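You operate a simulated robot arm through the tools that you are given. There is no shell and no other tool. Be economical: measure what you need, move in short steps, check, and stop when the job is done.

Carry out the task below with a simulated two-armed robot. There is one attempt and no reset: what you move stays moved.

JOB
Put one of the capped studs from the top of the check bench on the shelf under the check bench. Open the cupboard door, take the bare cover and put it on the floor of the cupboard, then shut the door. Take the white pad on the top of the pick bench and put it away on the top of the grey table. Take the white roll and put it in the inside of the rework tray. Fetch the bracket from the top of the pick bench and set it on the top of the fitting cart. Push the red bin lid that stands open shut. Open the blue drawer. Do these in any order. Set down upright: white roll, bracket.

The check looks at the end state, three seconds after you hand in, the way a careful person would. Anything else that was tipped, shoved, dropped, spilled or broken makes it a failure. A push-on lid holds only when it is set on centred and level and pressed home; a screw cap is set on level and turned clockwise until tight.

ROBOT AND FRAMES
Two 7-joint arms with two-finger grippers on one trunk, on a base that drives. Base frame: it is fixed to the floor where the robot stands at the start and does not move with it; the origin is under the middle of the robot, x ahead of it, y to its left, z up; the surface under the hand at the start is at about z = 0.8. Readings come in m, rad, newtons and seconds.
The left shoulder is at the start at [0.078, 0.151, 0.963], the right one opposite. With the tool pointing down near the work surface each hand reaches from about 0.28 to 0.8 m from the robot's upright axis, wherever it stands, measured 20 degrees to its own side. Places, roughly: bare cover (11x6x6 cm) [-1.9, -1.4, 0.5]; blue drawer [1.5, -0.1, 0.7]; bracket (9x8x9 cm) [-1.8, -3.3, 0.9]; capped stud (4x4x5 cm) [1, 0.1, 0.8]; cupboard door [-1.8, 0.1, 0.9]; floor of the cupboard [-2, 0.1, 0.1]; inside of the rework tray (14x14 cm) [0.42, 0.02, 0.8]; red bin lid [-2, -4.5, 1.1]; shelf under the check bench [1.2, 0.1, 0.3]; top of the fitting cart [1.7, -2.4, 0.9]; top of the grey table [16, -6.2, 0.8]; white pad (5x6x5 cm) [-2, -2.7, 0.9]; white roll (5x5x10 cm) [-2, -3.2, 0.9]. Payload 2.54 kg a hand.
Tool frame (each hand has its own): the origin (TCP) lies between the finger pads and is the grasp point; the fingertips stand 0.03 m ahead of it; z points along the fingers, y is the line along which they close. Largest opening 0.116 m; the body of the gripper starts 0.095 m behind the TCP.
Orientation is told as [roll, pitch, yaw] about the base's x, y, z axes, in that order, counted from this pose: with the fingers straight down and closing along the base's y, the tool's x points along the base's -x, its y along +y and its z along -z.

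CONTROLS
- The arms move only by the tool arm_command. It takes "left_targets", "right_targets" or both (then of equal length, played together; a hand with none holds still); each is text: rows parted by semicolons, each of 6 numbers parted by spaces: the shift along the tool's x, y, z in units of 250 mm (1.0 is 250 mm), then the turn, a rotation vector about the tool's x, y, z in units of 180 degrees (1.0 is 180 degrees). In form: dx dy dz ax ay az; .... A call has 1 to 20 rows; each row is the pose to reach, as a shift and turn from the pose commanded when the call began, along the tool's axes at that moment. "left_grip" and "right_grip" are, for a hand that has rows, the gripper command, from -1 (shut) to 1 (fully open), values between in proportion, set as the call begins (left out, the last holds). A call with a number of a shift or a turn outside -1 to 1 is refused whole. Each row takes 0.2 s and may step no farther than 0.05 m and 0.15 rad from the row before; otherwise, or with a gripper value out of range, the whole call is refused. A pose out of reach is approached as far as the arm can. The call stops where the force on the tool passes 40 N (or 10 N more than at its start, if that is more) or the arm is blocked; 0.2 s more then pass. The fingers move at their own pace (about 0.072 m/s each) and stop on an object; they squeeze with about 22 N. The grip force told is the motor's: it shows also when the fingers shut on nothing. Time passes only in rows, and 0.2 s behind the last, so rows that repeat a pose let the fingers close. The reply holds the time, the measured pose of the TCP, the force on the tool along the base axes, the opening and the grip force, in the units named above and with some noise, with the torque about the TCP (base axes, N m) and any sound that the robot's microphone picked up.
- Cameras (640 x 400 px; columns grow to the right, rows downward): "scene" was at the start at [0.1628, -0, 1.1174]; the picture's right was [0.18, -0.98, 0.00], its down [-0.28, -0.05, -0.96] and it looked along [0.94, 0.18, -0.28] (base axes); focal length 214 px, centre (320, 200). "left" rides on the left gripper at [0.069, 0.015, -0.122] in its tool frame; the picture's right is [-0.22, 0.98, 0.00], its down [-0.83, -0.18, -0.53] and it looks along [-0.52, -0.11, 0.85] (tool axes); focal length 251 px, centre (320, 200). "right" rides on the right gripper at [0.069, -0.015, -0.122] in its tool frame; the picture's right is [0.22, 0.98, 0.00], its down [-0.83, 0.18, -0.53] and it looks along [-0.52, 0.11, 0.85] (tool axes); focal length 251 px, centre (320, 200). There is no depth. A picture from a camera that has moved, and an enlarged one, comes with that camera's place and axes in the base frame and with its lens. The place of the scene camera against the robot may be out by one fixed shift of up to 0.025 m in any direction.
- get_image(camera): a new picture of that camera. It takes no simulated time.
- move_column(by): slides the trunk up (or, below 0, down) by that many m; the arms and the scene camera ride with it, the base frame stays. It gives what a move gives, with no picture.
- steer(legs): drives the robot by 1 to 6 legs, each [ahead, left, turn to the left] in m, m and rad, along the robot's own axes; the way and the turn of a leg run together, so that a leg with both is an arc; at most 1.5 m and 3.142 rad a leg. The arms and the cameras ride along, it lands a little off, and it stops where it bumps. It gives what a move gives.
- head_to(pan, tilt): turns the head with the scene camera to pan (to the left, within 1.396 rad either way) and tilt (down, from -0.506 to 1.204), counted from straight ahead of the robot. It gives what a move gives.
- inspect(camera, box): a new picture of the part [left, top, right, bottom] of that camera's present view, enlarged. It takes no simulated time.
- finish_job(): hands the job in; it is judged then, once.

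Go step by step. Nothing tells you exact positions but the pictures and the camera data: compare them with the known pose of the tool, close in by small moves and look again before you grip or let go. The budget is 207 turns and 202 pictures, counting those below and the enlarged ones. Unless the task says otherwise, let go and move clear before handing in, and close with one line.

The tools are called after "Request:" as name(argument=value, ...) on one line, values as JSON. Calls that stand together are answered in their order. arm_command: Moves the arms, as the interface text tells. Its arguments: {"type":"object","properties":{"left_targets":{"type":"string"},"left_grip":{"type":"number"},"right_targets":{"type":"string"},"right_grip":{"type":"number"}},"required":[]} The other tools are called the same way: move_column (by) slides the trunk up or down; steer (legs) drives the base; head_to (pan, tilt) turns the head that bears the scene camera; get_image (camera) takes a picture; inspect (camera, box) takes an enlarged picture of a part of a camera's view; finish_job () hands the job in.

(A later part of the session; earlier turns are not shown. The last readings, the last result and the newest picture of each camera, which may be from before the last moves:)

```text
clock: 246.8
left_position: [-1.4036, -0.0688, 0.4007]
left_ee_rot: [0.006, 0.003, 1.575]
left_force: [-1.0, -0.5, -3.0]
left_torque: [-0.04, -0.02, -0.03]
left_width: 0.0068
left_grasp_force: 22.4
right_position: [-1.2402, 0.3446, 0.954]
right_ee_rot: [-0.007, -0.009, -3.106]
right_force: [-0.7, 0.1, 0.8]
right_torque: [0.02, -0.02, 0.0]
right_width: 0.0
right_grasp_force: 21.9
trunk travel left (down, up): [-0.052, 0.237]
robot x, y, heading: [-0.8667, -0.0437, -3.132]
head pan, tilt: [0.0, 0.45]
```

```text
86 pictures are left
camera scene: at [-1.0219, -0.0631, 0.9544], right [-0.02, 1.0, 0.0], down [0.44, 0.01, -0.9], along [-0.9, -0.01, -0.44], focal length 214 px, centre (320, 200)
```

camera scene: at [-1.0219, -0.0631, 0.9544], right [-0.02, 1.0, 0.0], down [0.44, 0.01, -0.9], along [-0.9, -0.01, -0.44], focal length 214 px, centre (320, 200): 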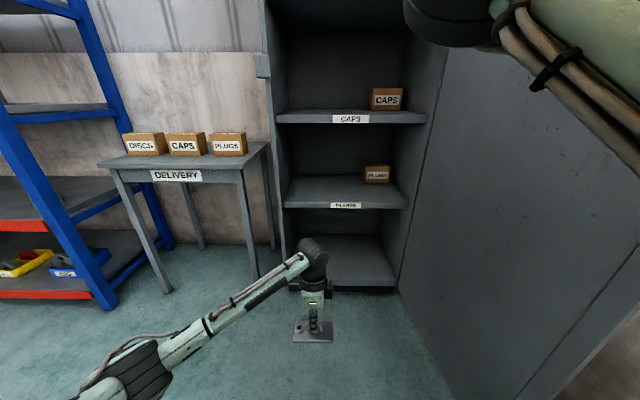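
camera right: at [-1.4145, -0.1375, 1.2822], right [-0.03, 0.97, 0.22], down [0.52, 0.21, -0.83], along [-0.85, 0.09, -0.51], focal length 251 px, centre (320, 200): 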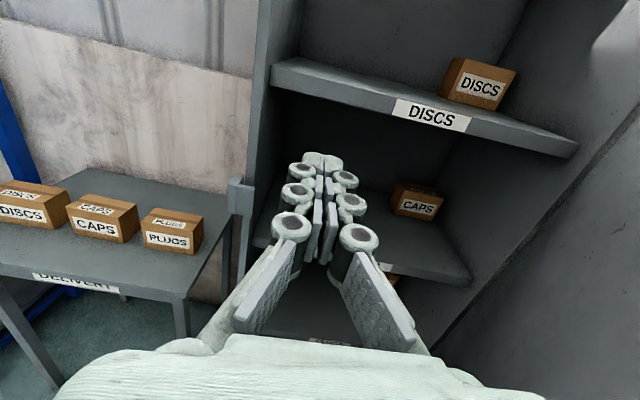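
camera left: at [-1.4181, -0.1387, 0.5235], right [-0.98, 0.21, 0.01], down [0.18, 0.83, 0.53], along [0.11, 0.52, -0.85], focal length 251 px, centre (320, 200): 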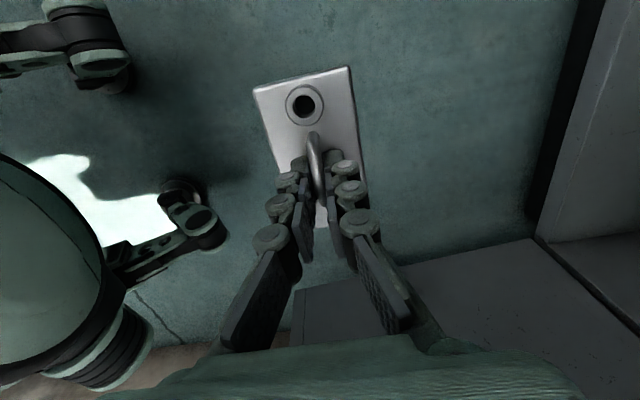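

Plate level now. The forearm comes from the left and would hit the cupboard wall, so extend the arm farther ahead and lower to straighten it.

Request:
arm_command(left_targets="0 0.1 0.127 0 0 0; 0 0.2 0.253 0 0 0; 0 0.3 0.38 0 0 0; 0 0.4 0.507 0 0 0; 0 0.5 0.633 0 0 0; 0 0.6 0.76 0 0 0")

Request:
get_image(camera="scene")

```text
clock: 248.2
left_position: [-1.5195, -0.0747, 0.2482]
left_ee_rot: [0.011, 0.004, 1.574]
left_force: [-0.7, 0.4, -1.9]
left_torque: [0.0, -0.02, 0.02]
left_width: 0.0069
left_grasp_force: 21.7
left hand out of reach, approached as far as the arm can: row 5, 6
right_position: [-1.2405, 0.345, 0.9543]
right_ee_rot: [-0.007, -0.01, -3.104]
right_force: [-0.8, 0.0, 0.7]
right_torque: [0.01, 0.04, -0.04]
right_width: 0.0
right_grasp_force: 22.0
trunk travel left (down, up): [-0.052, 0.237]
robot x, y, heading: [-0.8664, -0.0431, -3.13]
head pan, tilt: [0.0, 0.45]
```

```text
85 pictures are left
camera scene: at [-1.022, -0.0631, 0.9545], right [-0.02, 1.0, 0.0], down [0.44, 0.01, -0.9], along [-0.9, -0.01, -0.44], focal length 214 px, centre (320, 200)
```

scene: 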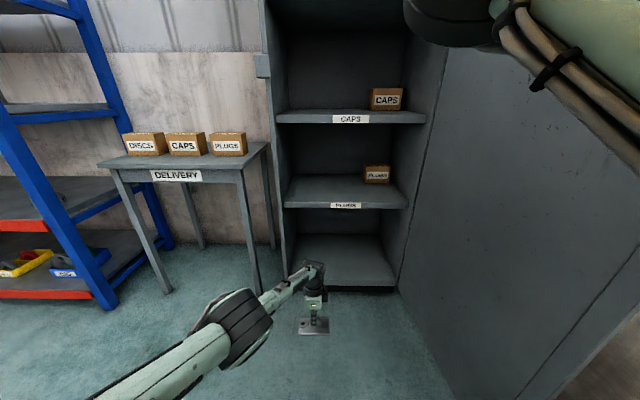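

Request:
arm_command(right_targets="0.1 0 0 0 0 0; 0.2 0 0 0 0 0; 0.3 0 0 0 0 0; 0.4 0 0 0 0 0")

Request:
steer(legs=[[0, -0.13, 0], [0.2, 0, 0]])

Request:
get_image(camera="scene")

```text
clock: 249.2
left_position: [-1.5177, -0.0753, 0.2466]
left_ee_rot: [0.007, 0.005, 1.575]
left_force: [-0.3, -0.4, -3.1]
left_torque: [0.02, 0.0, 0.01]
left_width: 0.0066
left_grasp_force: 22.1
right_position: [-1.1405, 0.3497, 0.9532]
right_ee_rot: [-0.008, -0.01, -3.103]
right_force: [-0.8, -0.3, -0.2]
right_torque: [0.0, 0.0, -0.02]
right_width: 0.0
right_grasp_force: 21.2
trunk travel left (down, up): [-0.052, 0.237]
robot x, y, heading: [-0.8638, -0.0435, -3.127]
head pan, tilt: [0.0, 0.45]
```

```text
clock: 251.8
left_position: [-1.5933, 0.0513, 0.2488]
left_ee_rot: [0.01, 0.008, 1.575]
left_force: [0.3, 0.2, -2.8]
left_torque: [0.02, -0.02, 0.02]
left_width: 0.0066
left_grasp_force: 21.7
right_position: [-1.2043, 0.4784, 0.9544]
right_ee_rot: [0.008, -0.041, -3.133]
right_force: [-0.1, -0.3, 0.2]
right_torque: [-0.01, 0.05, -0.01]
right_width: 0.0
right_grasp_force: 21.9
trunk travel left (down, up): [-0.052, 0.237]
robot x, y, heading: [-0.9384, 0.084, -3.125]
head pan, tilt: [0.0, 0.45]
stopped in leg 2: the robot was blocked; the commanded pose is now the measured one
```

```text
84 pictures are left
camera scene: at [-1.0962, 0.0656, 0.9554], right [-0.01, 1.0, 0.0], down [0.43, 0.01, -0.9], along [-0.9, -0.01, -0.43], focal length 214 px, centre (320, 200)
```

scene: 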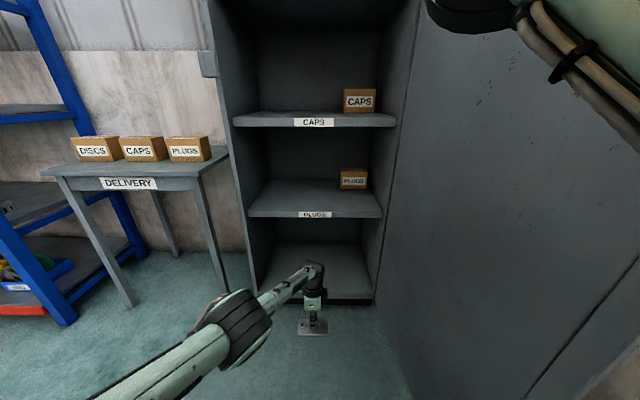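

The right arm touches the open door. Back off, and tuck the right arm inward by first moving it forward.

Request:
steer(legs=[[-0.1, 0, 0], [0, 0.1, 0]])

Request:
arm_command(right_targets="-0.18 0 -0.05 0 0 0; -0.36 0 -0.1 0 0 0; -0.54 0 -0.2 0 0 0; -0.72 0 -0.3 0 0 0; -0.72 0.18 -0.3 0 0 0; -0.72 0.36 -0.3 0 0 0; -0.72 0.54 -0.3 0 0 0; -0.72 0.72 -0.3 0 0 0; -0.72 0.9 -0.3 0 0 0; -0.72 1 -0.3 0 0 0")

Request:
get_image(camera="scene")

```text
clock: 254.2
left_position: [-1.4933, -0.0453, 0.2463]
left_ee_rot: [0.007, 0.005, 1.574]
left_force: [0.3, 0.4, -2.4]
left_torque: [0.01, 0.02, -0.02]
left_width: 0.007
left_grasp_force: 21.9
right_position: [-1.1104, 0.3802, 0.9525]
right_ee_rot: [0.004, -0.035, -3.129]
right_force: [-0.1, 0.3, -0.2]
right_torque: [-0.03, 0.0, 0.02]
right_width: 0.0
right_grasp_force: 21.3
trunk travel left (down, up): [-0.052, 0.237]
robot x, y, heading: [-0.8393, -0.0131, -3.127]
head pan, tilt: [0.0, 0.45]
```

```text
refused: row 3 steps farther than a row can; nothing moved
```

```text
83 pictures are left
camera scene: at [-0.9989, -0.0318, 0.9544], right [-0.01, 1.0, 0.0], down [0.44, 0.01, -0.9], along [-0.9, -0.01, -0.44], focal length 214 px, centre (320, 200)
```

scene: 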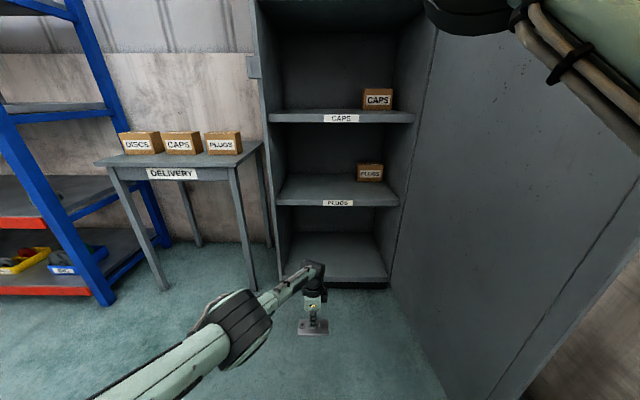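

Request:
arm_command(right_targets="-0.17 0 -0.05 0 0 0; -0.34 0 -0.1 0 0 0; -0.51 0 -0.15 0 0 0; -0.68 0 -0.2 0 0 0; -0.72 0.17 -0.25 0 0 0; -0.72 0.34 -0.3 0 0 0; -0.72 0.52 -0.3 0 0 0; -0.72 0.7 -0.3 0 0 0; -0.72 0.88 -0.3 0 0 0; -0.72 1 -0.3 0 0 0")

Request:
get_image(camera="scene")

```text
clock: 255.0
left_position: [-1.4917, -0.0444, 0.2454]
left_ee_rot: [0.003, 0.008, 1.573]
left_force: [0.9, -0.3, -1.8]
left_torque: [0.04, 0.01, 0.03]
left_width: 0.0069
left_grasp_force: 22.0
right_position: [-1.2185, 0.3831, 0.9908]
right_ee_rot: [0.027, -0.025, 3.11]
right_force: [11.7, 0.8, -5.2]
right_torque: [-0.32, 1.02, -0.48]
right_width: 0.0
right_grasp_force: 22.0
trunk travel left (down, up): [-0.052, 0.237]
robot x, y, heading: [-0.839, -0.0112, -3.127]
head pan, tilt: [0.0, 0.45]
stopped in row 4 (right hand): the force on the tool passed its limit at 94 N (the readings are from after the stop); the commanded pose is now the measured one
```

```text
82 pictures are left
camera scene: at [-0.9976, -0.0312, 0.9546], right [-0.01, 1.0, 0.0], down [0.43, 0.0, -0.9], along [-0.9, -0.01, -0.43], focal length 214 px, centre (320, 200)
```

scene: 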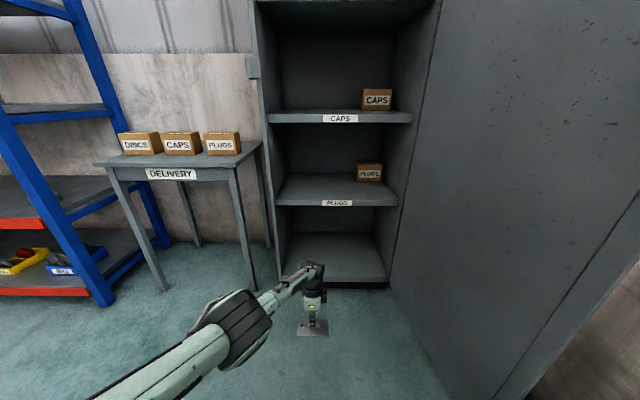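

Request:
arm_command(right_targets="0 0.1 0 0 0 0; 0 0.25 0 0 0 0; 0 0.4 0 0 0 0; 0 0.55 0 0 0 0; 0 0.7 0 0 0 0; 0 0.85 0 0 0 0")

Request:
get_image(camera="scene")

Request:
get_image(camera="right")

```text
clock: 256.4
left_position: [-1.4933, -0.0442, 0.2483]
left_ee_rot: [0.009, 0.009, 1.571]
left_force: [0.2, -0.9, -3.1]
left_torque: [0.01, -0.01, 0.03]
left_width: 0.0069
left_grasp_force: 21.6
right_position: [-1.2166, 0.3661, 0.9909]
right_ee_rot: [0.024, -0.025, 3.114]
right_force: [28.6, 2.1, -12.6]
right_torque: [-0.76, 2.47, -1.12]
right_width: 0.0001
right_grasp_force: 22.2
right hand out of reach, approached as far as the arm can: row 1, 2, 3, 4, 5, 6
trunk travel left (down, up): [-0.052, 0.237]
robot x, y, heading: [-0.8423, -0.0121, -3.132]
head pan, tilt: [0.0, 0.45]
```

```text
81 pictures are left
camera scene: at [-0.9966, -0.0306, 0.9548], right [-0.01, 1.0, 0.0], down [0.43, 0.0, -0.9], along [-0.9, -0.01, -0.43], focal length 214 px, centre (320, 200)
```

scene: 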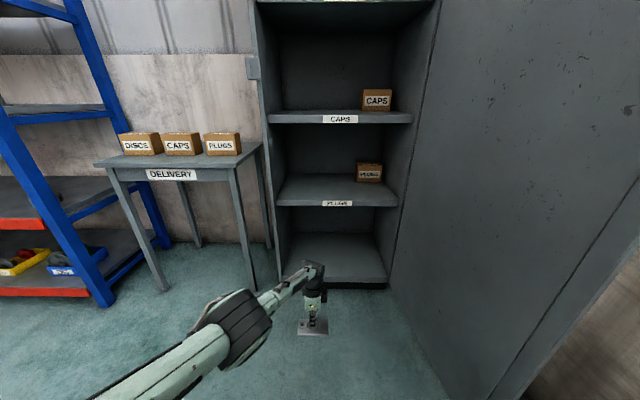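

```text
80 pictures are left
camera right: at [-1.1424, 0.382, 1.1109], right [0.19, -0.98, 0.02], down [-0.82, -0.14, 0.56], along [-0.55, -0.12, -0.83], focal length 251 px, centre (320, 200)
```

right: 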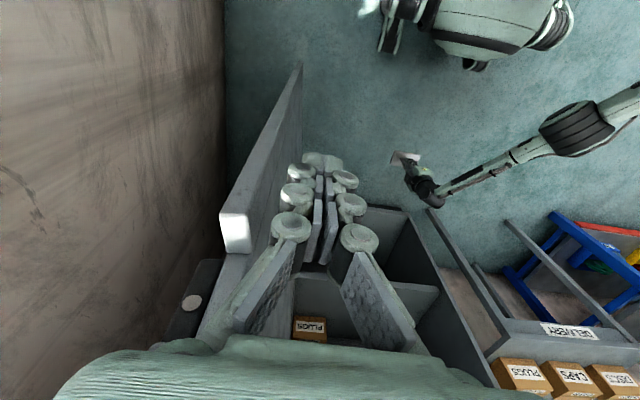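

The gripper body is on the door's edge. Enter with the right hand on the inner side instead and push the door wider while strafing.

Request:
steer(legs=[[-0.15, 0, 0], [0, 0.22, 0], [0.4, 0, 0]])

Request:
steer(legs=[[0, -0.15, 0], [0, -0.13, 0]])

Request:
get_image(camera="scene")

```text
clock: 262.2
left_position: [-1.7441, -0.2666, 0.2459]
left_ee_rot: [0.005, 0.007, 1.573]
left_force: [0.0, -0.5, -3.3]
left_torque: [0.02, 0.01, -0.04]
left_width: 0.0069
left_grasp_force: 22.2
right_position: [-1.4688, 0.1429, 0.9909]
right_ee_rot: [0.023, -0.026, 3.117]
right_force: [-0.1, -0.8, 0.1]
right_torque: [-0.03, -0.02, -0.02]
right_width: 0.0
right_grasp_force: 22.1
trunk travel left (down, up): [-0.052, 0.237]
robot x, y, heading: [-1.0899, -0.2341, -3.131]
head pan, tilt: [0.0, 0.45]
```

```text
clock: 265.3
left_position: [-1.7465, -0.0375, 0.246]
left_ee_rot: [0.004, 0.007, 1.573]
left_force: [-0.8, -0.2, -2.2]
left_torque: [-0.02, 0.01, -0.03]
left_width: 0.007
left_grasp_force: 22.4
right_position: [-1.4705, 0.3668, 0.9914]
right_ee_rot: [0.031, -0.021, 3.119]
right_force: [2.9, -4.3, -0.7]
right_torque: [0.69, 0.43, -0.01]
right_width: 0.0
right_grasp_force: 22.1
trunk travel left (down, up): [-0.052, 0.237]
robot x, y, heading: [-1.0942, -0.0034, -3.132]
head pan, tilt: [0.0, 0.45]
stopped in leg 2: the force on the tool passed its limit at 69 N (the readings are from after the stop); the commanded pose is now the measured one
```

```text
79 pictures are left
camera scene: at [-1.2514, -0.0255, 0.9546], right [-0.01, 1.0, 0.0], down [0.44, 0.01, -0.9], along [-0.9, -0.01, -0.44], focal length 214 px, centre (320, 200)
```

scene: 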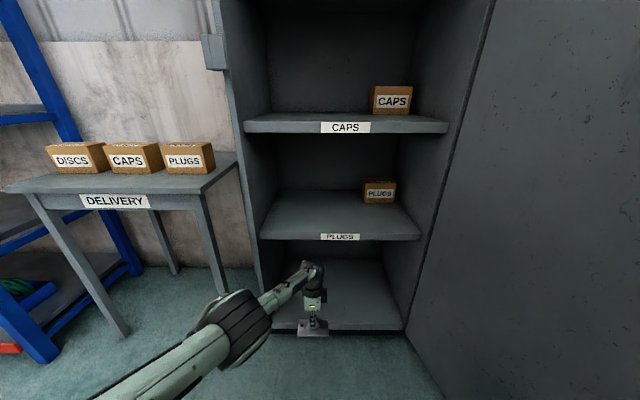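

The door is at its stop. Shift the left hand right a little and drive in.

Request:
arm_command(left_targets="-0.12 0 0 0 0 0; -0.26 0 0 0 0 0")

Request:
steer(legs=[[0.06, 0.01, 0], [0.06, 0, 0]])

Request:
get_image(camera="left")

Request:
get_image(camera="scene")

```text
clock: 265.9
left_position: [-1.7311, 0.018, 0.2549]
left_ee_rot: [0.006, 0.008, 1.574]
left_force: [-0.2, -0.8, -3.2]
left_torque: [0.02, 0.0, 0.04]
left_width: 0.0069
left_grasp_force: 22.3
left hand out of reach, approached as far as the arm can: row 1, 2
right_position: [-1.4704, 0.3662, 0.9916]
right_ee_rot: [0.031, -0.021, 3.119]
right_force: [3.6, -5.6, 1.5]
right_torque: [0.84, 0.45, -0.07]
right_width: 0.0003
right_grasp_force: 22.1
trunk travel left (down, up): [-0.052, 0.237]
robot x, y, heading: [-1.094, -0.0049, -3.131]
head pan, tilt: [0.0, 0.45]
```

```text
clock: 267.0
left_position: [-1.7866, 0.0075, 0.2548]
left_ee_rot: [0.003, 0.005, 1.574]
left_force: [-0.5, 1.4, -3.4]
left_torque: [0.0, 0.02, -0.02]
left_width: 0.0067
left_grasp_force: 22.0
right_position: [-1.5285, 0.352, 0.9935]
right_ee_rot: [0.025, -0.023, 3.122]
right_force: [1.6, -8.9, 1.6]
right_torque: [1.43, 0.27, 0.1]
right_width: 0.0
right_grasp_force: 22.1
trunk travel left (down, up): [-0.052, 0.237]
robot x, y, heading: [-1.153, -0.0164, -3.132]
head pan, tilt: [0.0, 0.45]
stopped in leg 1: the force on the tool passed its limit at 62 N (the readings are from after the stop); the commanded pose is now the measured one
```

```text
78 pictures are left
camera left: at [-1.8014, -0.0621, 0.3779], right [-0.98, 0.21, 0.0], down [0.18, 0.83, 0.53], along [0.11, 0.52, -0.85], focal length 251 px, centre (320, 200)
```

left: 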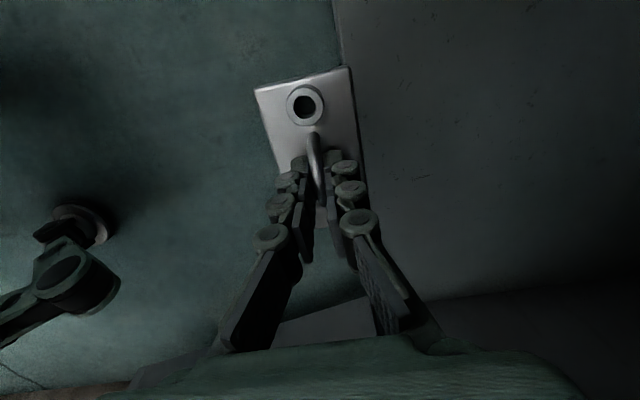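

```text
77 pictures are left
camera scene: at [-1.3086, -0.0373, 0.9544], right [-0.01, 1.0, 0.0], down [0.44, 0.01, -0.9], along [-0.9, -0.01, -0.44], focal length 214 px, centre (320, 200)
```

scene: 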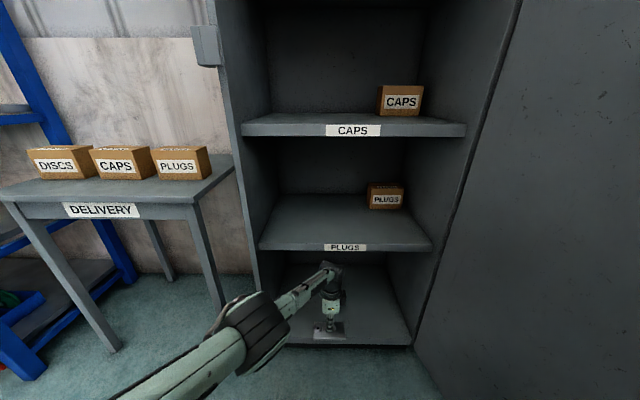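

Request:
steer(legs=[[0, 0.04, 0], [0.085, 0, 0]])

Request:
get_image(camera="scene")

```text
clock: 268.8
left_position: [-1.8669, -0.0363, 0.241]
left_ee_rot: [-0.021, 0.012, 1.579]
left_force: [0.1, 0.2, -3.0]
left_torque: [-0.02, -0.02, -0.02]
left_width: 0.0066
left_grasp_force: 21.9
right_position: [-1.6216, 0.3138, 0.9889]
right_ee_rot: [0.029, -0.013, 3.12]
right_force: [0.1, -1.1, 0.6]
right_torque: [0.01, 0.01, 0.0]
right_width: 0.0
right_grasp_force: 22.4
trunk travel left (down, up): [-0.052, 0.237]
robot x, y, heading: [-1.2331, -0.0559, -3.131]
head pan, tilt: [0.0, 0.45]
```

```text
76 pictures are left
camera scene: at [-1.4011, -0.0765, 0.9522], right [-0.01, 1.0, 0.0], down [0.44, 0.0, -0.9], along [-0.9, -0.01, -0.44], focal length 214 px, centre (320, 200)
```

scene: 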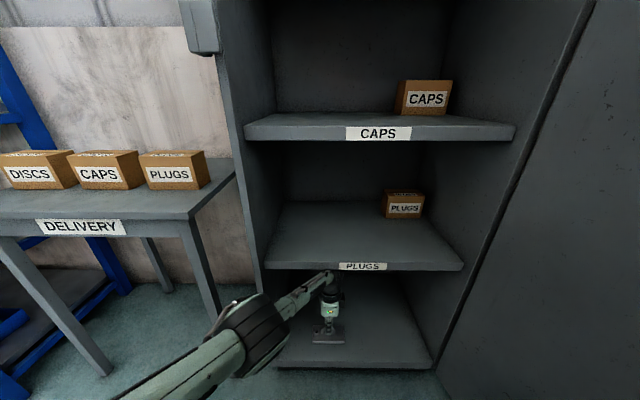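

Request:
move_column(by=-0.05)

Request:
arm_command(left_targets="0 0 0.04 0 0 0; 0 0 0.08 0 0 0; 0 0 0.11 0 0 0")

Request:
get_image(camera="left")

```text
clock: 269.7
left_position: [-1.8674, -0.0377, 0.1987]
left_ee_rot: [-0.011, 0.011, 1.577]
left_force: [0.0, 0.5, -2.2]
left_torque: [0.02, -0.02, 0.03]
left_width: 0.0071
left_grasp_force: 22.1
right_position: [-1.614, 0.3133, 0.9439]
right_ee_rot: [0.029, -0.024, 3.121]
right_force: [0.5, -1.0, -0.3]
right_torque: [0.01, 0.01, -0.02]
right_width: 0.0
right_grasp_force: 21.8
trunk travel left (down, up): [-0.002, 0.287]
robot x, y, heading: [-1.2377, -0.0581, -3.132]
head pan, tilt: [0.0, 0.45]
```

```text
clock: 270.5
left_position: [-1.8604, -0.0411, 0.1828]
left_ee_rot: [-0.01, 0.012, 1.579]
left_force: [-0.3, 0.7, -2.3]
left_torque: [0.01, -0.02, -0.01]
left_width: 0.0067
left_grasp_force: 21.8
left hand out of reach, approached as far as the arm can: row 1, 2, 3
right_position: [-1.6143, 0.3138, 0.9425]
right_ee_rot: [0.03, -0.022, 3.122]
right_force: [-0.2, -0.4, -0.1]
right_torque: [-0.01, 0.0, -0.01]
right_width: 0.0
right_grasp_force: 22.1
trunk travel left (down, up): [-0.002, 0.287]
robot x, y, heading: [-1.2395, -0.059, -3.133]
head pan, tilt: [0.0, 0.45]
```

```text
75 pictures are left
camera left: at [-1.8756, -0.11, 0.3055], right [-0.98, 0.21, -0.01], down [0.17, 0.83, 0.53], along [0.12, 0.51, -0.85], focal length 251 px, centre (320, 200)
```

left: 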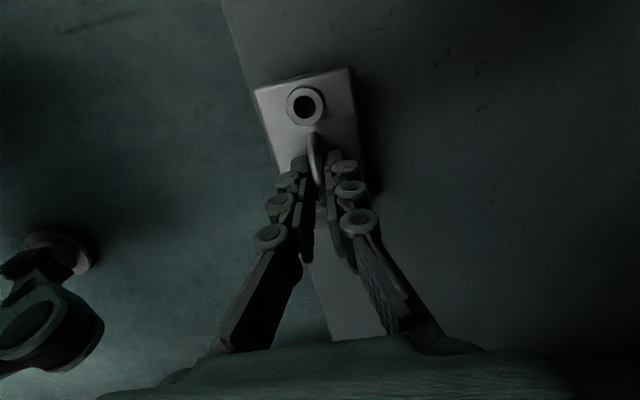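

Request:
steer(legs=[[0.03, -0.025, 0]])

Request:
arm_command(left_targets="-0.05 0 0.04 0 0 0; -0.05 0 0.08 0 0 0; -0.05 0 0.11 0 0 0")

Request:
get_image(camera="left")

Request:
get_image(camera="scene")

```text
clock: 271.4
left_position: [-1.8771, -0.0271, 0.1818]
left_ee_rot: [-0.01, 0.012, 1.579]
left_force: [-0.9, -0.1, -3.4]
left_torque: [0.0, -0.03, 0.01]
left_width: 0.0068
left_grasp_force: 21.5
right_position: [-1.6299, 0.323, 0.9442]
right_ee_rot: [0.037, -0.019, 3.117]
right_force: [2.2, -2.8, 1.9]
right_torque: [0.61, 0.3, -0.01]
right_width: 0.0001
right_grasp_force: 21.9
trunk travel left (down, up): [-0.002, 0.287]
robot x, y, heading: [-1.2599, -0.0445, -3.125]
head pan, tilt: [0.0, 0.45]
stopped in leg 1: the force on the tool passed its limit at 79 N (the readings are from after the stop); the commanded pose is now the measured one
```

```text
clock: 272.2
left_position: [-1.8687, -0.0185, 0.1736]
left_ee_rot: [-0.011, 0.013, 1.577]
left_force: [-0.2, 0.6, -3.1]
left_torque: [0.0, -0.01, -0.03]
left_width: 0.0069
left_grasp_force: 22.4
left hand out of reach, approached as far as the arm can: row 1, 2, 3
right_position: [-1.6304, 0.323, 0.9445]
right_ee_rot: [0.037, -0.02, 3.119]
right_force: [0.9, -5.0, 1.1]
right_torque: [0.98, 0.3, 0.06]
right_width: 0.0
right_grasp_force: 22.3
trunk travel left (down, up): [-0.002, 0.287]
robot x, y, heading: [-1.255, -0.0417, -3.134]
head pan, tilt: [0.0, 0.45]
```

```text
74 pictures are left
camera left: at [-1.8843, -0.0872, 0.2976], right [-0.98, 0.21, -0.01], down [0.17, 0.83, 0.53], along [0.12, 0.51, -0.85], focal length 251 px, centre (320, 200)
```

left: 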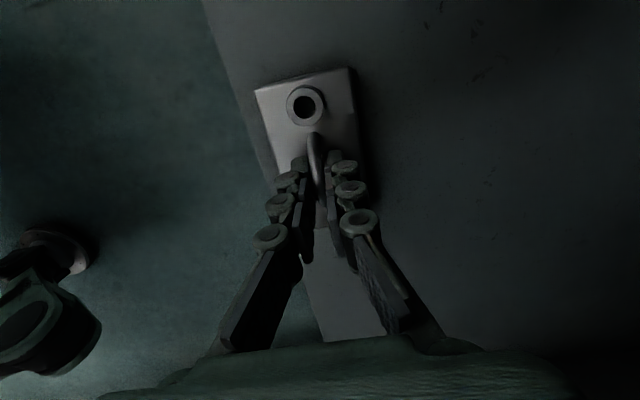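

```text
73 pictures are left
camera scene: at [-1.4126, -0.0631, 0.9045], right [-0.01, 1.0, 0.0], down [0.44, 0.01, -0.9], along [-0.9, -0.01, -0.44], focal length 214 px, centre (320, 200)
```

scene: 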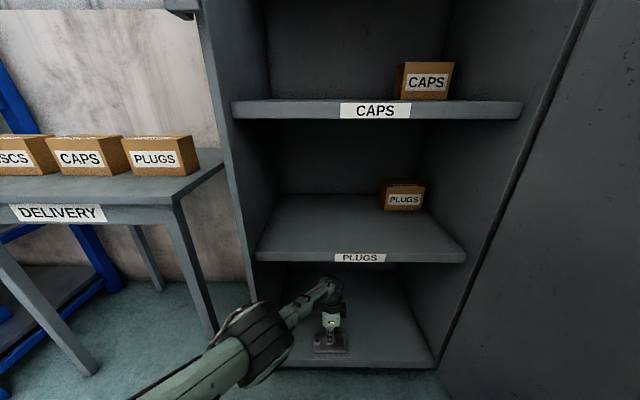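

Request:
arm_command(left_targets="0 0.02 0 -0.04 0 0; 0 0.03 0.02 -0.07 0 0; 0 0.04 0.05 -0.08 0 0; 0 0.05 0.08 -0.08 0 0")

Request:
get_image(camera="left")

```text
clock: 273.3
left_position: [-1.886, -0.0157, 0.1603]
left_ee_rot: [0.252, 0.007, 1.577]
left_force: [7.1, -2.3, 19.5]
left_torque: [-0.39, -0.37, 0.09]
left_width: 0.0086
left_grasp_force: 22.3
right_position: [-1.6296, 0.3233, 0.9432]
right_ee_rot: [0.037, -0.021, 3.117]
right_force: [-0.4, -2.7, 1.1]
right_torque: [0.35, -0.07, 0.08]
right_width: 0.0001
right_grasp_force: 22.2
trunk travel left (down, up): [-0.002, 0.287]
robot x, y, heading: [-1.2539, -0.0381, -3.129]
head pan, tilt: [0.0, 0.45]
stopped in row 4 (left hand): the force on the tool passed its limit at 41 N (the readings are from after the stop); the commanded pose is now the measured one
```

```text
72 pictures are left
camera left: at [-1.8692, -0.0847, 0.2846], right [-0.95, 0.21, 0.24], down [0.3, 0.83, 0.47], along [-0.1, 0.51, -0.85], focal length 251 px, centre (320, 200)
```

left: 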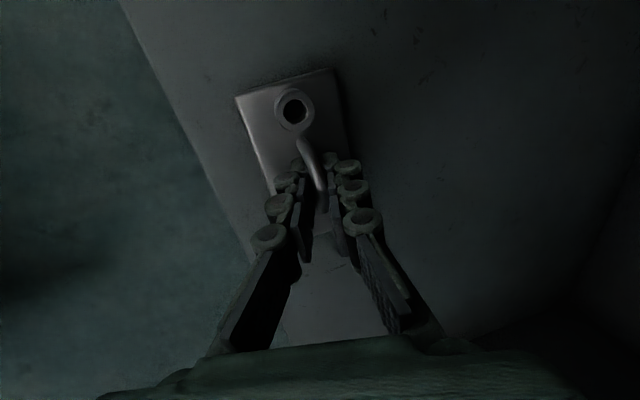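

The plate is pressed flat on the cupboard floor. Release gently and lift out.

Request:
arm_command(left_targets="0 0 0 0 0 0; 0 0 0 0 0 0; 0 0 0 0 0 0", left_grip=-0.5)

Request:
arm_command(left_targets="0 0 -0.08 0 0 0; 0 0 -0.16 0 0 0; 0 0 -0.24 0 0 0; 0 0 -0.32 0 0 0")

Request:
get_image(camera="left")

```text
clock: 274.1
left_position: [-1.8842, -0.0158, 0.1595]
left_ee_rot: [0.246, 0.006, 1.576]
left_force: [0.5, 1.9, 3.0]
left_torque: [0.04, 0.01, 0.02]
left_width: 0.0314
left_grasp_force: 0.1
right_position: [-1.6282, 0.325, 0.9444]
right_ee_rot: [0.036, -0.019, 3.116]
right_force: [5.4, -6.5, 1.2]
right_torque: [1.05, 0.79, -0.12]
right_width: 0.0
right_grasp_force: 22.0
trunk travel left (down, up): [-0.002, 0.287]
robot x, y, heading: [-1.2549, -0.0435, -3.131]
head pan, tilt: [0.0, 0.45]
```

```text
clock: 275.1
left_position: [-1.864, -0.0152, 0.2371]
left_ee_rot: [0.249, 0.007, 1.577]
left_force: [-0.7, 0.0, -0.3]
left_torque: [-0.03, 0.02, -0.01]
left_width: 0.029
left_grasp_force: 0.0
right_position: [-1.6294, 0.3218, 0.9436]
right_ee_rot: [0.035, -0.019, 3.117]
right_force: [8.7, -7.8, -1.0]
right_torque: [1.24, 1.23, -0.23]
right_width: 0.0
right_grasp_force: 21.8
trunk travel left (down, up): [-0.002, 0.287]
robot x, y, heading: [-1.2572, -0.0444, -3.129]
head pan, tilt: [0.0, 0.45]
```

```text
71 pictures are left
camera left: at [-1.8487, -0.085, 0.3601], right [-0.95, 0.21, 0.24], down [0.3, 0.83, 0.47], along [-0.1, 0.51, -0.85], focal length 251 px, centre (320, 200)
```

left: 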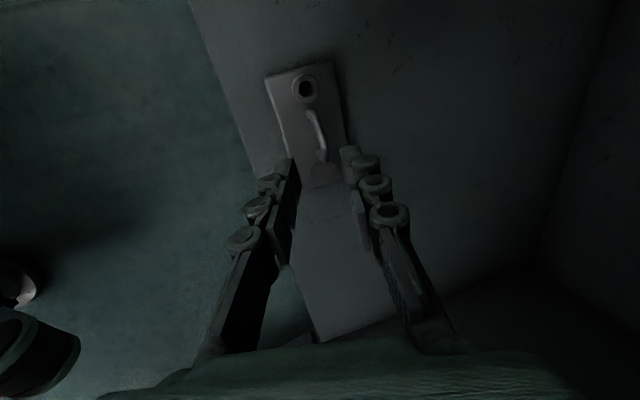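

The cover lies flat inside. Back out, then go round the door's free edge with the right hand to close it.

Request:
steer(legs=[[0, 0.03, 0], [-0.5, 0, 0]])

Request:
move_column(by=0.15)

Request:
head_to(pan=-0.4, tilt=0.45)

Request:
get_image(camera="scene")

```text
clock: 278.6
left_position: [-1.3614, -0.0409, 0.2355]
left_ee_rot: [0.246, 0.008, 1.576]
left_force: [-0.1, -0.4, -0.2]
left_torque: [0.04, 0.02, 0.01]
left_width: 0.0291
left_grasp_force: 0.1
right_position: [-1.127, 0.2991, 0.9436]
right_ee_rot: [0.039, -0.021, 3.114]
right_force: [0.1, -0.3, -0.3]
right_torque: [-0.03, 0.01, 0.03]
right_width: 0.0001
right_grasp_force: 22.4
trunk travel left (down, up): [-0.002, 0.287]
robot x, y, heading: [-0.7526, -0.0674, -3.129]
head pan, tilt: [0.0, 0.45]
```

```text
clock: 280.4
left_position: [-1.3607, -0.0394, 0.3861]
left_ee_rot: [0.245, 0.009, 1.575]
left_force: [-0.4, -0.2, 0.3]
left_torque: [0.0, 0.0, 0.03]
left_width: 0.029
left_grasp_force: 0.2
right_position: [-1.1262, 0.3001, 1.0937]
right_ee_rot: [0.038, -0.019, 3.116]
right_force: [0.2, 0.3, 0.4]
right_torque: [0.02, 0.0, 0.03]
right_width: 0.0
right_grasp_force: 21.9
trunk travel left (down, up): [-0.152, 0.137]
robot x, y, heading: [-0.7541, -0.0688, -3.13]
head pan, tilt: [0.0, 0.45]
```

```text
clock: 281.2
left_position: [-1.3611, -0.0403, 0.3869]
left_ee_rot: [0.245, 0.01, 1.576]
left_force: [-0.4, 0.6, -0.6]
left_torque: [-0.04, -0.02, 0.02]
left_width: 0.029
left_grasp_force: 0.1
right_position: [-1.1257, 0.3, 1.0935]
right_ee_rot: [0.038, -0.018, 3.114]
right_force: [-0.2, -0.9, 0.0]
right_torque: [-0.01, 0.0, -0.01]
right_width: 0.0
right_grasp_force: 22.4
trunk travel left (down, up): [-0.152, 0.137]
robot x, y, heading: [-0.7525, -0.0708, -3.126]
head pan, tilt: [-0.4, 0.45]
```

```text
70 pictures are left
camera scene: at [-0.9029, -0.0512, 1.0545], right [0.38, 0.93, 0.0], down [0.4, -0.16, -0.9], along [-0.83, 0.34, -0.44], focal length 214 px, centre (320, 200)
```

scene: 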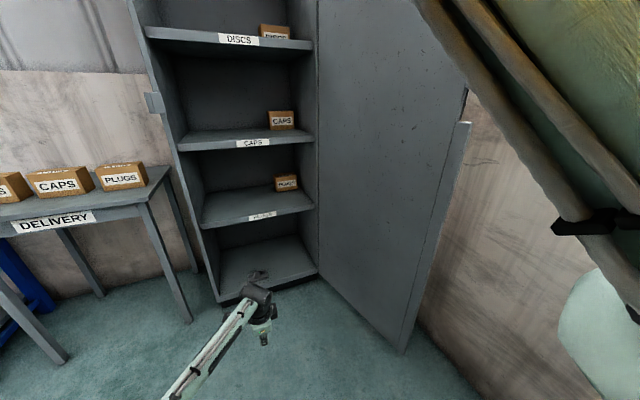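

Door is ~107° open, free edge at about [-1.28, 0.48]. I'll point the right hand forward and hook the free edge with open fingers below the lock.

Request:
arm_command(right_targets="0 0 0 0 -0.0455 0; 0 0 0 0 -0.091 0; 0 0 0 0 -0.1364 0; 0 0 0 0 -0.182 0; 0 0 0 0 -0.227 0; 0 0 0 0 -0.273 0; 0 0 0 0 -0.318 0; 0 0 0 0 -0.364 0; 0 0 0 0 -0.409 0; 0 0 0 0 -0.455 0; 0 0 0 0 -0.5 0", right_grip=0.7)

Request:
move_column(by=-0.15)

Request:
get_image(camera="right")

Request:
get_image(camera="scene")

```text
clock: 283.6
left_position: [-1.3611, -0.0405, 0.3858]
left_ee_rot: [0.246, 0.006, 1.576]
left_force: [-0.4, 0.5, -0.6]
left_torque: [0.05, -0.02, 0.0]
left_width: 0.029
left_grasp_force: 0.0
right_position: [-1.1252, 0.326, 1.0952]
right_ee_rot: [2.123, -1.53, 0.994]
right_force: [-0.7, -0.5, 1.0]
right_torque: [-0.01, 0.01, -0.05]
right_width: 0.0985
right_grasp_force: 0.0
right hand out of reach, approached as far as the arm can: row 1, 2, 3, 4, 5, 6, 7, 8, 9, 10, 11
trunk travel left (down, up): [-0.152, 0.137]
robot x, y, heading: [-0.7513, -0.068, -3.127]
head pan, tilt: [-0.4, 0.45]
```

```text
clock: 285.4
left_position: [-1.3611, -0.0396, 0.2365]
left_ee_rot: [0.246, 0.008, 1.576]
left_force: [-0.2, 0.3, -0.4]
left_torque: [0.02, 0.0, 0.01]
left_width: 0.029
left_grasp_force: 0.0
right_position: [-1.1264, 0.3276, 0.9446]
right_ee_rot: [2.026, -1.53, 1.088]
right_force: [0.2, -0.2, 1.2]
right_torque: [0.01, -0.04, 0.0]
right_width: 0.0986
right_grasp_force: 0.1
trunk travel left (down, up): [-0.002, 0.287]
robot x, y, heading: [-0.7529, -0.0675, -3.135]
head pan, tilt: [-0.4, 0.45]
```

```text
69 pictures are left
camera right: at [-1.0045, 0.3368, 0.872], right [-0.03, -0.98, -0.18], down [0.55, -0.16, 0.82], along [-0.84, -0.07, 0.54], focal length 251 px, centre (320, 200)
```

right: 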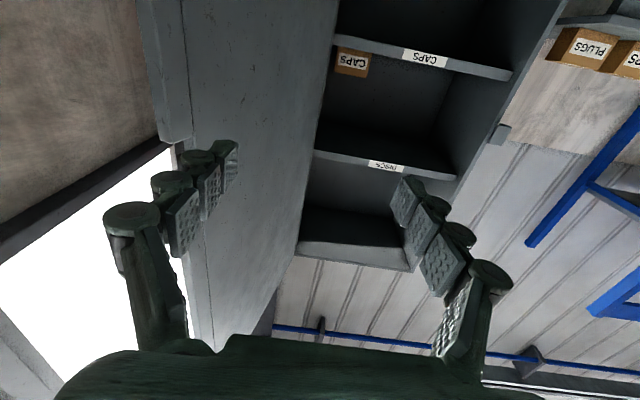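

```text
68 pictures are left
camera scene: at [-0.9029, -0.0511, 0.9046], right [0.38, 0.93, 0.0], down [0.4, -0.17, -0.9], along [-0.83, 0.34, -0.44], focal length 214 px, centre (320, 200)
```

scene: 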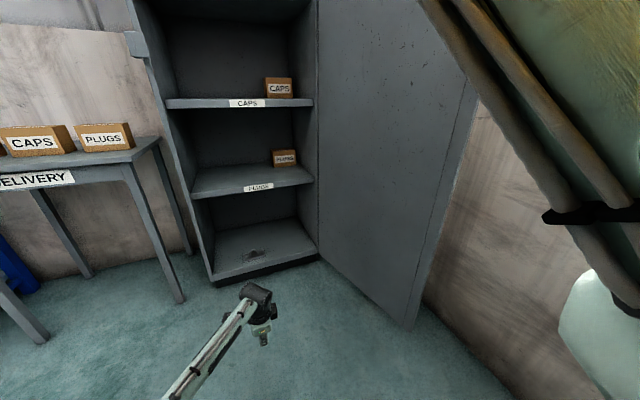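

Request:
steer(legs=[[0, -0.155, 0]])

Request:
get_image(camera="right")

```text
clock: 287.5
left_position: [-1.3627, 0.112, 0.2362]
left_ee_rot: [0.247, 0.008, 1.577]
left_force: [-0.2, 0.0, 0.8]
left_torque: [-0.03, 0.0, 0.02]
left_width: 0.0291
left_grasp_force: 0.0
right_position: [-1.1282, 0.4786, 0.9439]
right_ee_rot: [2.023, -1.529, 1.093]
right_force: [-0.1, -0.3, 0.2]
right_torque: [-0.02, 0.03, -0.03]
right_width: 0.0987
right_grasp_force: 0.1
trunk travel left (down, up): [-0.002, 0.287]
robot x, y, heading: [-0.7539, 0.0827, -3.133]
head pan, tilt: [-0.4, 0.45]
```

```text
67 pictures are left
camera right: at [-1.0064, 0.4893, 0.8719], right [-0.03, -0.98, -0.18], down [0.55, -0.16, 0.82], along [-0.84, -0.07, 0.54], focal length 251 px, centre (320, 200)
```

right: 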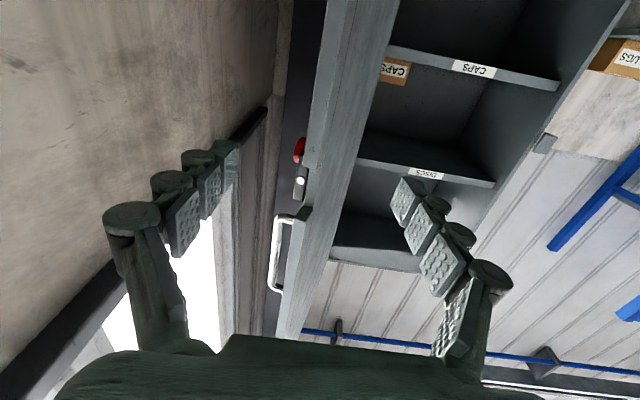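

Edge is centred between the fingers. Lower slightly to clear the lock and drive in.

Request:
arm_command(right_targets="0.07 0 0 0 0 0; 0.14 0 0 0 0 0")

Request:
steer(legs=[[0.13, 0, 0]])

Request:
get_image(camera="right")

```text
clock: 288.1
left_position: [-1.3636, 0.1125, 0.2367]
left_ee_rot: [0.246, 0.01, 1.576]
left_force: [0.1, -0.9, 0.9]
left_torque: [0.01, 0.03, 0.01]
left_width: 0.029
left_grasp_force: 0.1
right_position: [-1.1355, 0.4943, 0.9235]
right_ee_rot: [2.02, -1.527, 1.101]
right_force: [-0.1, -1.0, 0.5]
right_torque: [0.0, -0.03, -0.03]
right_width: 0.0984
right_grasp_force: 0.1
right hand out of reach, approached as far as the arm can: row 1, 2
trunk travel left (down, up): [-0.002, 0.287]
robot x, y, heading: [-0.7551, 0.0836, -3.128]
head pan, tilt: [-0.4, 0.45]
```

```text
clock: 289.4
left_position: [-1.4932, 0.1104, 0.236]
left_ee_rot: [0.247, 0.008, 1.578]
left_force: [-0.1, 0.1, -0.4]
left_torque: [0.03, 0.02, -0.03]
left_width: 0.0294
left_grasp_force: 0.1
right_position: [-1.2641, 0.4922, 0.9225]
right_ee_rot: [2.005, -1.53, 1.111]
right_force: [0.1, 0.5, -0.6]
right_torque: [-0.01, 0.01, 0.02]
right_width: 0.0988
right_grasp_force: 0.1
trunk travel left (down, up): [-0.002, 0.287]
robot x, y, heading: [-0.8837, 0.0832, -3.129]
head pan, tilt: [-0.4, 0.45]
```

```text
66 pictures are left
camera right: at [-1.143, 0.5026, 0.8507], right [-0.03, -0.98, -0.18], down [0.54, -0.16, 0.82], along [-0.84, -0.07, 0.54], focal length 251 px, centre (320, 200)
```

right: 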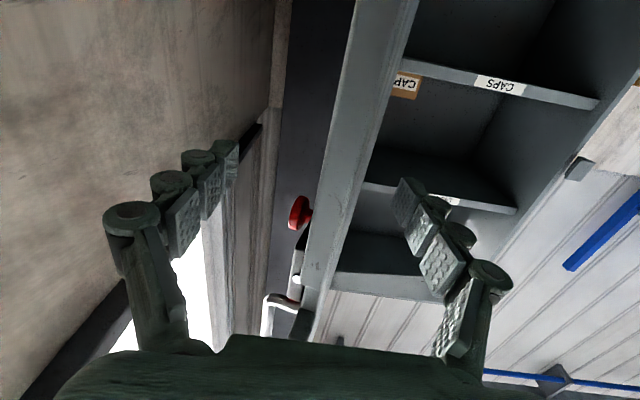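

Request:
steer(legs=[[0.025, 0, 0], [0, 0.2, 0]])

Request:
get_image(camera="scene")

```text
clock: 292.3
left_position: [-1.5155, -0.0873, 0.2359]
left_ee_rot: [0.246, 0.009, 1.579]
left_force: [0.4, -0.6, 0.2]
left_torque: [-0.04, 0.03, -0.01]
left_width: 0.0289
left_grasp_force: 0.0
right_position: [-1.2874, 0.2942, 0.9236]
right_ee_rot: [2.004, -1.526, 1.114]
right_force: [-0.6, 0.8, 1.1]
right_torque: [-0.06, 0.01, -0.04]
right_width: 0.0987
right_grasp_force: 0.0
trunk travel left (down, up): [-0.002, 0.287]
robot x, y, heading: [-0.905, -0.1186, -3.13]
head pan, tilt: [-0.4, 0.45]
```

```text
65 pictures are left
camera scene: at [-1.0568, -0.0988, 0.9045], right [0.38, 0.93, 0.0], down [0.4, -0.16, -0.9], along [-0.83, 0.34, -0.44], focal length 214 px, centre (320, 200)
```

scene: 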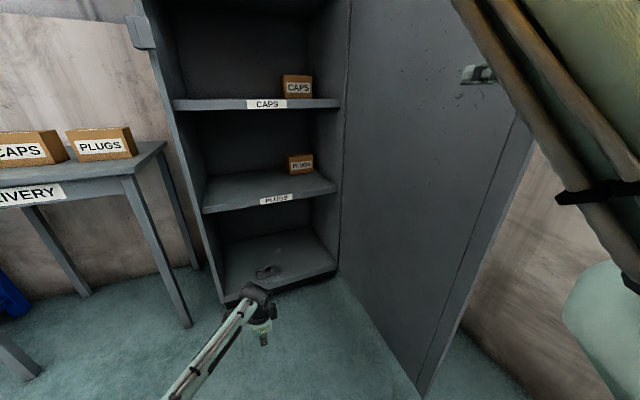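

The door is following. Continue along the arc.

Request:
steer(legs=[[0.02, 0.12, 0], [0.035, 0.1, 0], [0.06, 0.1, 0], [0.06, 0.08, 0]])

Request:
get_image(camera="scene")

Request:
get_image(camera="right")

```text
clock: 297.6
left_position: [-1.6845, -0.4902, 0.2374]
left_ee_rot: [0.246, 0.009, 1.577]
left_force: [-1.0, -0.2, 0.0]
left_torque: [-0.01, -0.03, -0.03]
left_width: 0.029
left_grasp_force: 0.1
right_position: [-1.4561, -0.1089, 0.9229]
right_ee_rot: [2.005, -1.53, 1.112]
right_force: [-0.6, -0.4, -0.6]
right_torque: [-0.01, -0.03, 0.01]
right_width: 0.0983
right_grasp_force: 0.0
trunk travel left (down, up): [-0.002, 0.287]
robot x, y, heading: [-1.0738, -0.5164, -3.132]
head pan, tilt: [-0.4, 0.45]
```

```text
64 pictures are left
camera scene: at [-1.2255, -0.5018, 0.9045], right [0.38, 0.93, 0.0], down [0.4, -0.17, -0.9], along [-0.83, 0.34, -0.44], focal length 214 px, centre (320, 200)
```

scene: 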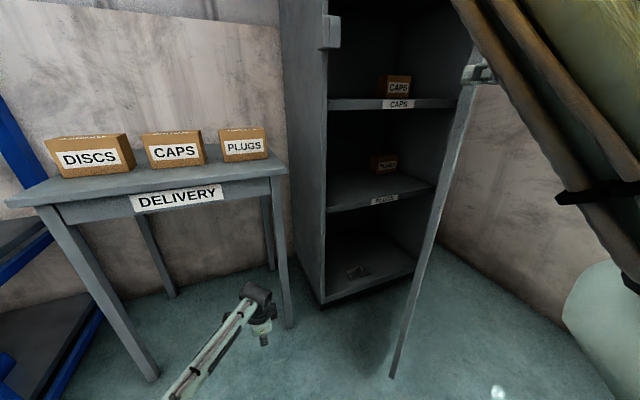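

```text
63 pictures are left
camera right: at [-1.3341, -0.099, 0.8507], right [-0.03, -0.98, -0.18], down [0.54, -0.16, 0.82], along [-0.84, -0.07, 0.54], focal length 251 px, centre (320, 200)
```

right: 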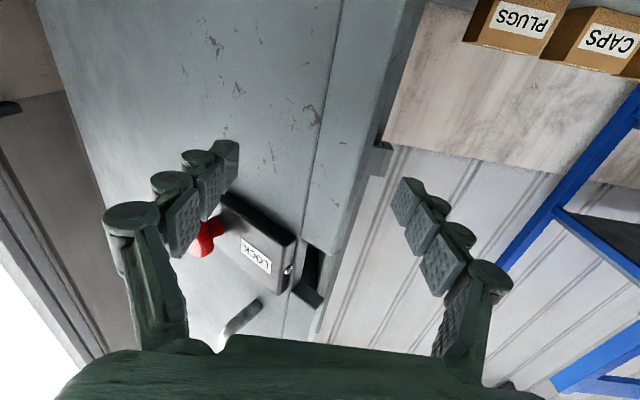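

Door ~50° open now. Retract the left hand, back off, close the right fingers, then push on the door's face.

Request:
steer(legs=[[-0.12, 0, 0]])

Request:
arm_command(left_targets="0 -0.083 -0.139 0 0 0; 0 -0.166 -0.277 0 0 0; 0 -0.249 -0.416 0 0 0; 0 -0.331 -0.554 0 0 0; 0 -0.414 -0.693 0 0 0; 0 -0.497 -0.831 0 0 0; 0 -0.58 -0.97 0 0 0")

Request:
arm_command(right_targets="0 0 0 0 0 0; 0 0 0 0 0 0; 0 0 0 0 0 0; 0 0 0 0 0 0", right_grip=-1)

Request:
steer(legs=[[0, -0.18, 0], [0.2, 0, 0]])

Request:
get_image(camera="scene")

```text
clock: 298.9
left_position: [-1.5652, -0.4901, 0.2366]
left_ee_rot: [0.246, 0.008, 1.578]
left_force: [0.2, -0.3, -0.2]
left_torque: [-0.04, 0.0, 0.02]
left_width: 0.0291
left_grasp_force: 0.1
right_position: [-1.3371, -0.1071, 0.9231]
right_ee_rot: [2.002, -1.53, 1.116]
right_force: [0.2, 0.0, 1.0]
right_torque: [0.02, 0.03, -0.02]
right_width: 0.0985
right_grasp_force: 0.0
trunk travel left (down, up): [-0.002, 0.287]
robot x, y, heading: [-0.9546, -0.5178, -3.13]
head pan, tilt: [-0.4, 0.45]
```

```text
clock: 300.5
left_position: [-1.3628, -0.4877, 0.4345]
left_ee_rot: [0.246, 0.01, 1.576]
left_force: [-0.3, 0.7, 1.0]
left_torque: [0.01, 0.02, 0.03]
left_width: 0.0287
left_grasp_force: 0.1
right_position: [-1.3369, -0.1074, 0.9231]
right_ee_rot: [2.0, -1.528, 1.119]
right_force: [0.4, -0.5, -0.1]
right_torque: [-0.01, -0.02, -0.02]
right_width: 0.0987
right_grasp_force: 0.2
trunk travel left (down, up): [-0.002, 0.287]
robot x, y, heading: [-0.9548, -0.5187, -3.132]
head pan, tilt: [-0.4, 0.45]
```

```text
clock: 301.5
left_position: [-1.3644, -0.4867, 0.4363]
left_ee_rot: [0.247, 0.009, 1.579]
left_force: [0.2, -1.0, 0.0]
left_torque: [0.03, -0.01, 0.04]
left_width: 0.029
left_grasp_force: 0.1
right_position: [-1.3377, -0.1078, 0.9224]
right_ee_rot: [2.001, -1.529, 1.119]
right_force: [0.8, -0.1, -0.7]
right_torque: [-0.01, 0.0, -0.02]
right_width: 0.0002
right_grasp_force: 21.9
trunk travel left (down, up): [-0.002, 0.287]
robot x, y, heading: [-0.9575, -0.5169, -3.131]
head pan, tilt: [-0.4, 0.45]
```

```text
clock: 305.0
left_position: [-1.5661, -0.3086, 0.4365]
left_ee_rot: [0.247, 0.008, 1.575]
left_force: [-0.1, 0.5, 0.4]
left_torque: [-0.02, -0.02, -0.04]
left_width: 0.0292
left_grasp_force: 0.0
right_position: [-1.539, 0.0708, 0.9224]
right_ee_rot: [2.007, -1.53, 1.11]
right_force: [-1.1, -0.2, 0.0]
right_torque: [0.01, 0.01, 0.01]
right_width: 0.0
right_grasp_force: 22.2
trunk travel left (down, up): [-0.002, 0.287]
robot x, y, heading: [-1.159, -0.3405, -3.135]
head pan, tilt: [-0.4, 0.45]
```

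```text
62 pictures are left
camera scene: at [-1.3079, -0.3224, 0.9045], right [0.38, 0.93, 0.0], down [0.4, -0.16, -0.9], along [-0.83, 0.34, -0.44], focal length 214 px, centre (320, 200)
```

scene: 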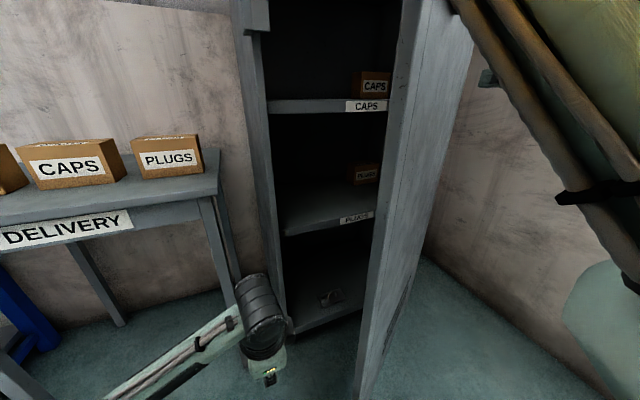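

Request:
arm_command(left_targets="0 -0.13 -0.085 0 0 0; 0 -0.26 -0.17 0 0 0; 0 -0.39 -0.255 0 0 0; 0 -0.53 -0.34 0 0 0")

Request:
steer(legs=[[0.1, 0, 0], [0.08, 0, 0]])

Request:
get_image(camera="scene")

```text
clock: 306.0
left_position: [-1.4163, -0.3082, 0.4865]
left_ee_rot: [0.245, 0.008, 1.578]
left_force: [0.3, 0.6, -0.4]
left_torque: [0.03, -0.01, 0.01]
left_width: 0.0288
left_grasp_force: 0.0
right_position: [-1.5383, 0.0713, 0.9221]
right_ee_rot: [2.004, -1.529, 1.114]
right_force: [0.5, 0.6, -0.4]
right_torque: [-0.03, -0.01, 0.03]
right_width: 0.0003
right_grasp_force: 21.4
trunk travel left (down, up): [-0.002, 0.287]
robot x, y, heading: [-1.1551, -0.3365, -3.134]
head pan, tilt: [-0.4, 0.45]
```

```text
clock: 307.8
left_position: [-1.5977, -0.3082, 0.486]
left_ee_rot: [0.246, 0.008, 1.576]
left_force: [-1.0, 0.6, 0.5]
left_torque: [0.0, 0.0, 0.0]
left_width: 0.0294
left_grasp_force: 0.1
right_position: [-1.7187, 0.0683, 0.9231]
right_ee_rot: [2.01, -1.529, 1.108]
right_force: [-0.1, -0.3, -0.1]
right_torque: [-0.01, -0.03, 0.01]
right_width: 0.0
right_grasp_force: 22.2
trunk travel left (down, up): [-0.002, 0.287]
robot x, y, heading: [-1.3364, -0.3402, -3.129]
head pan, tilt: [-0.4, 0.45]
```

```text
61 pictures are left
camera scene: at [-1.4879, -0.3244, 0.9045], right [0.38, 0.93, 0.0], down [0.4, -0.17, -0.9], along [-0.83, 0.34, -0.44], focal length 214 px, centre (320, 200)
```

scene: 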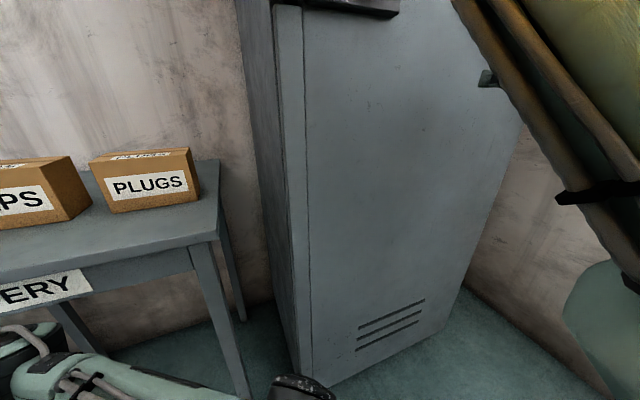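

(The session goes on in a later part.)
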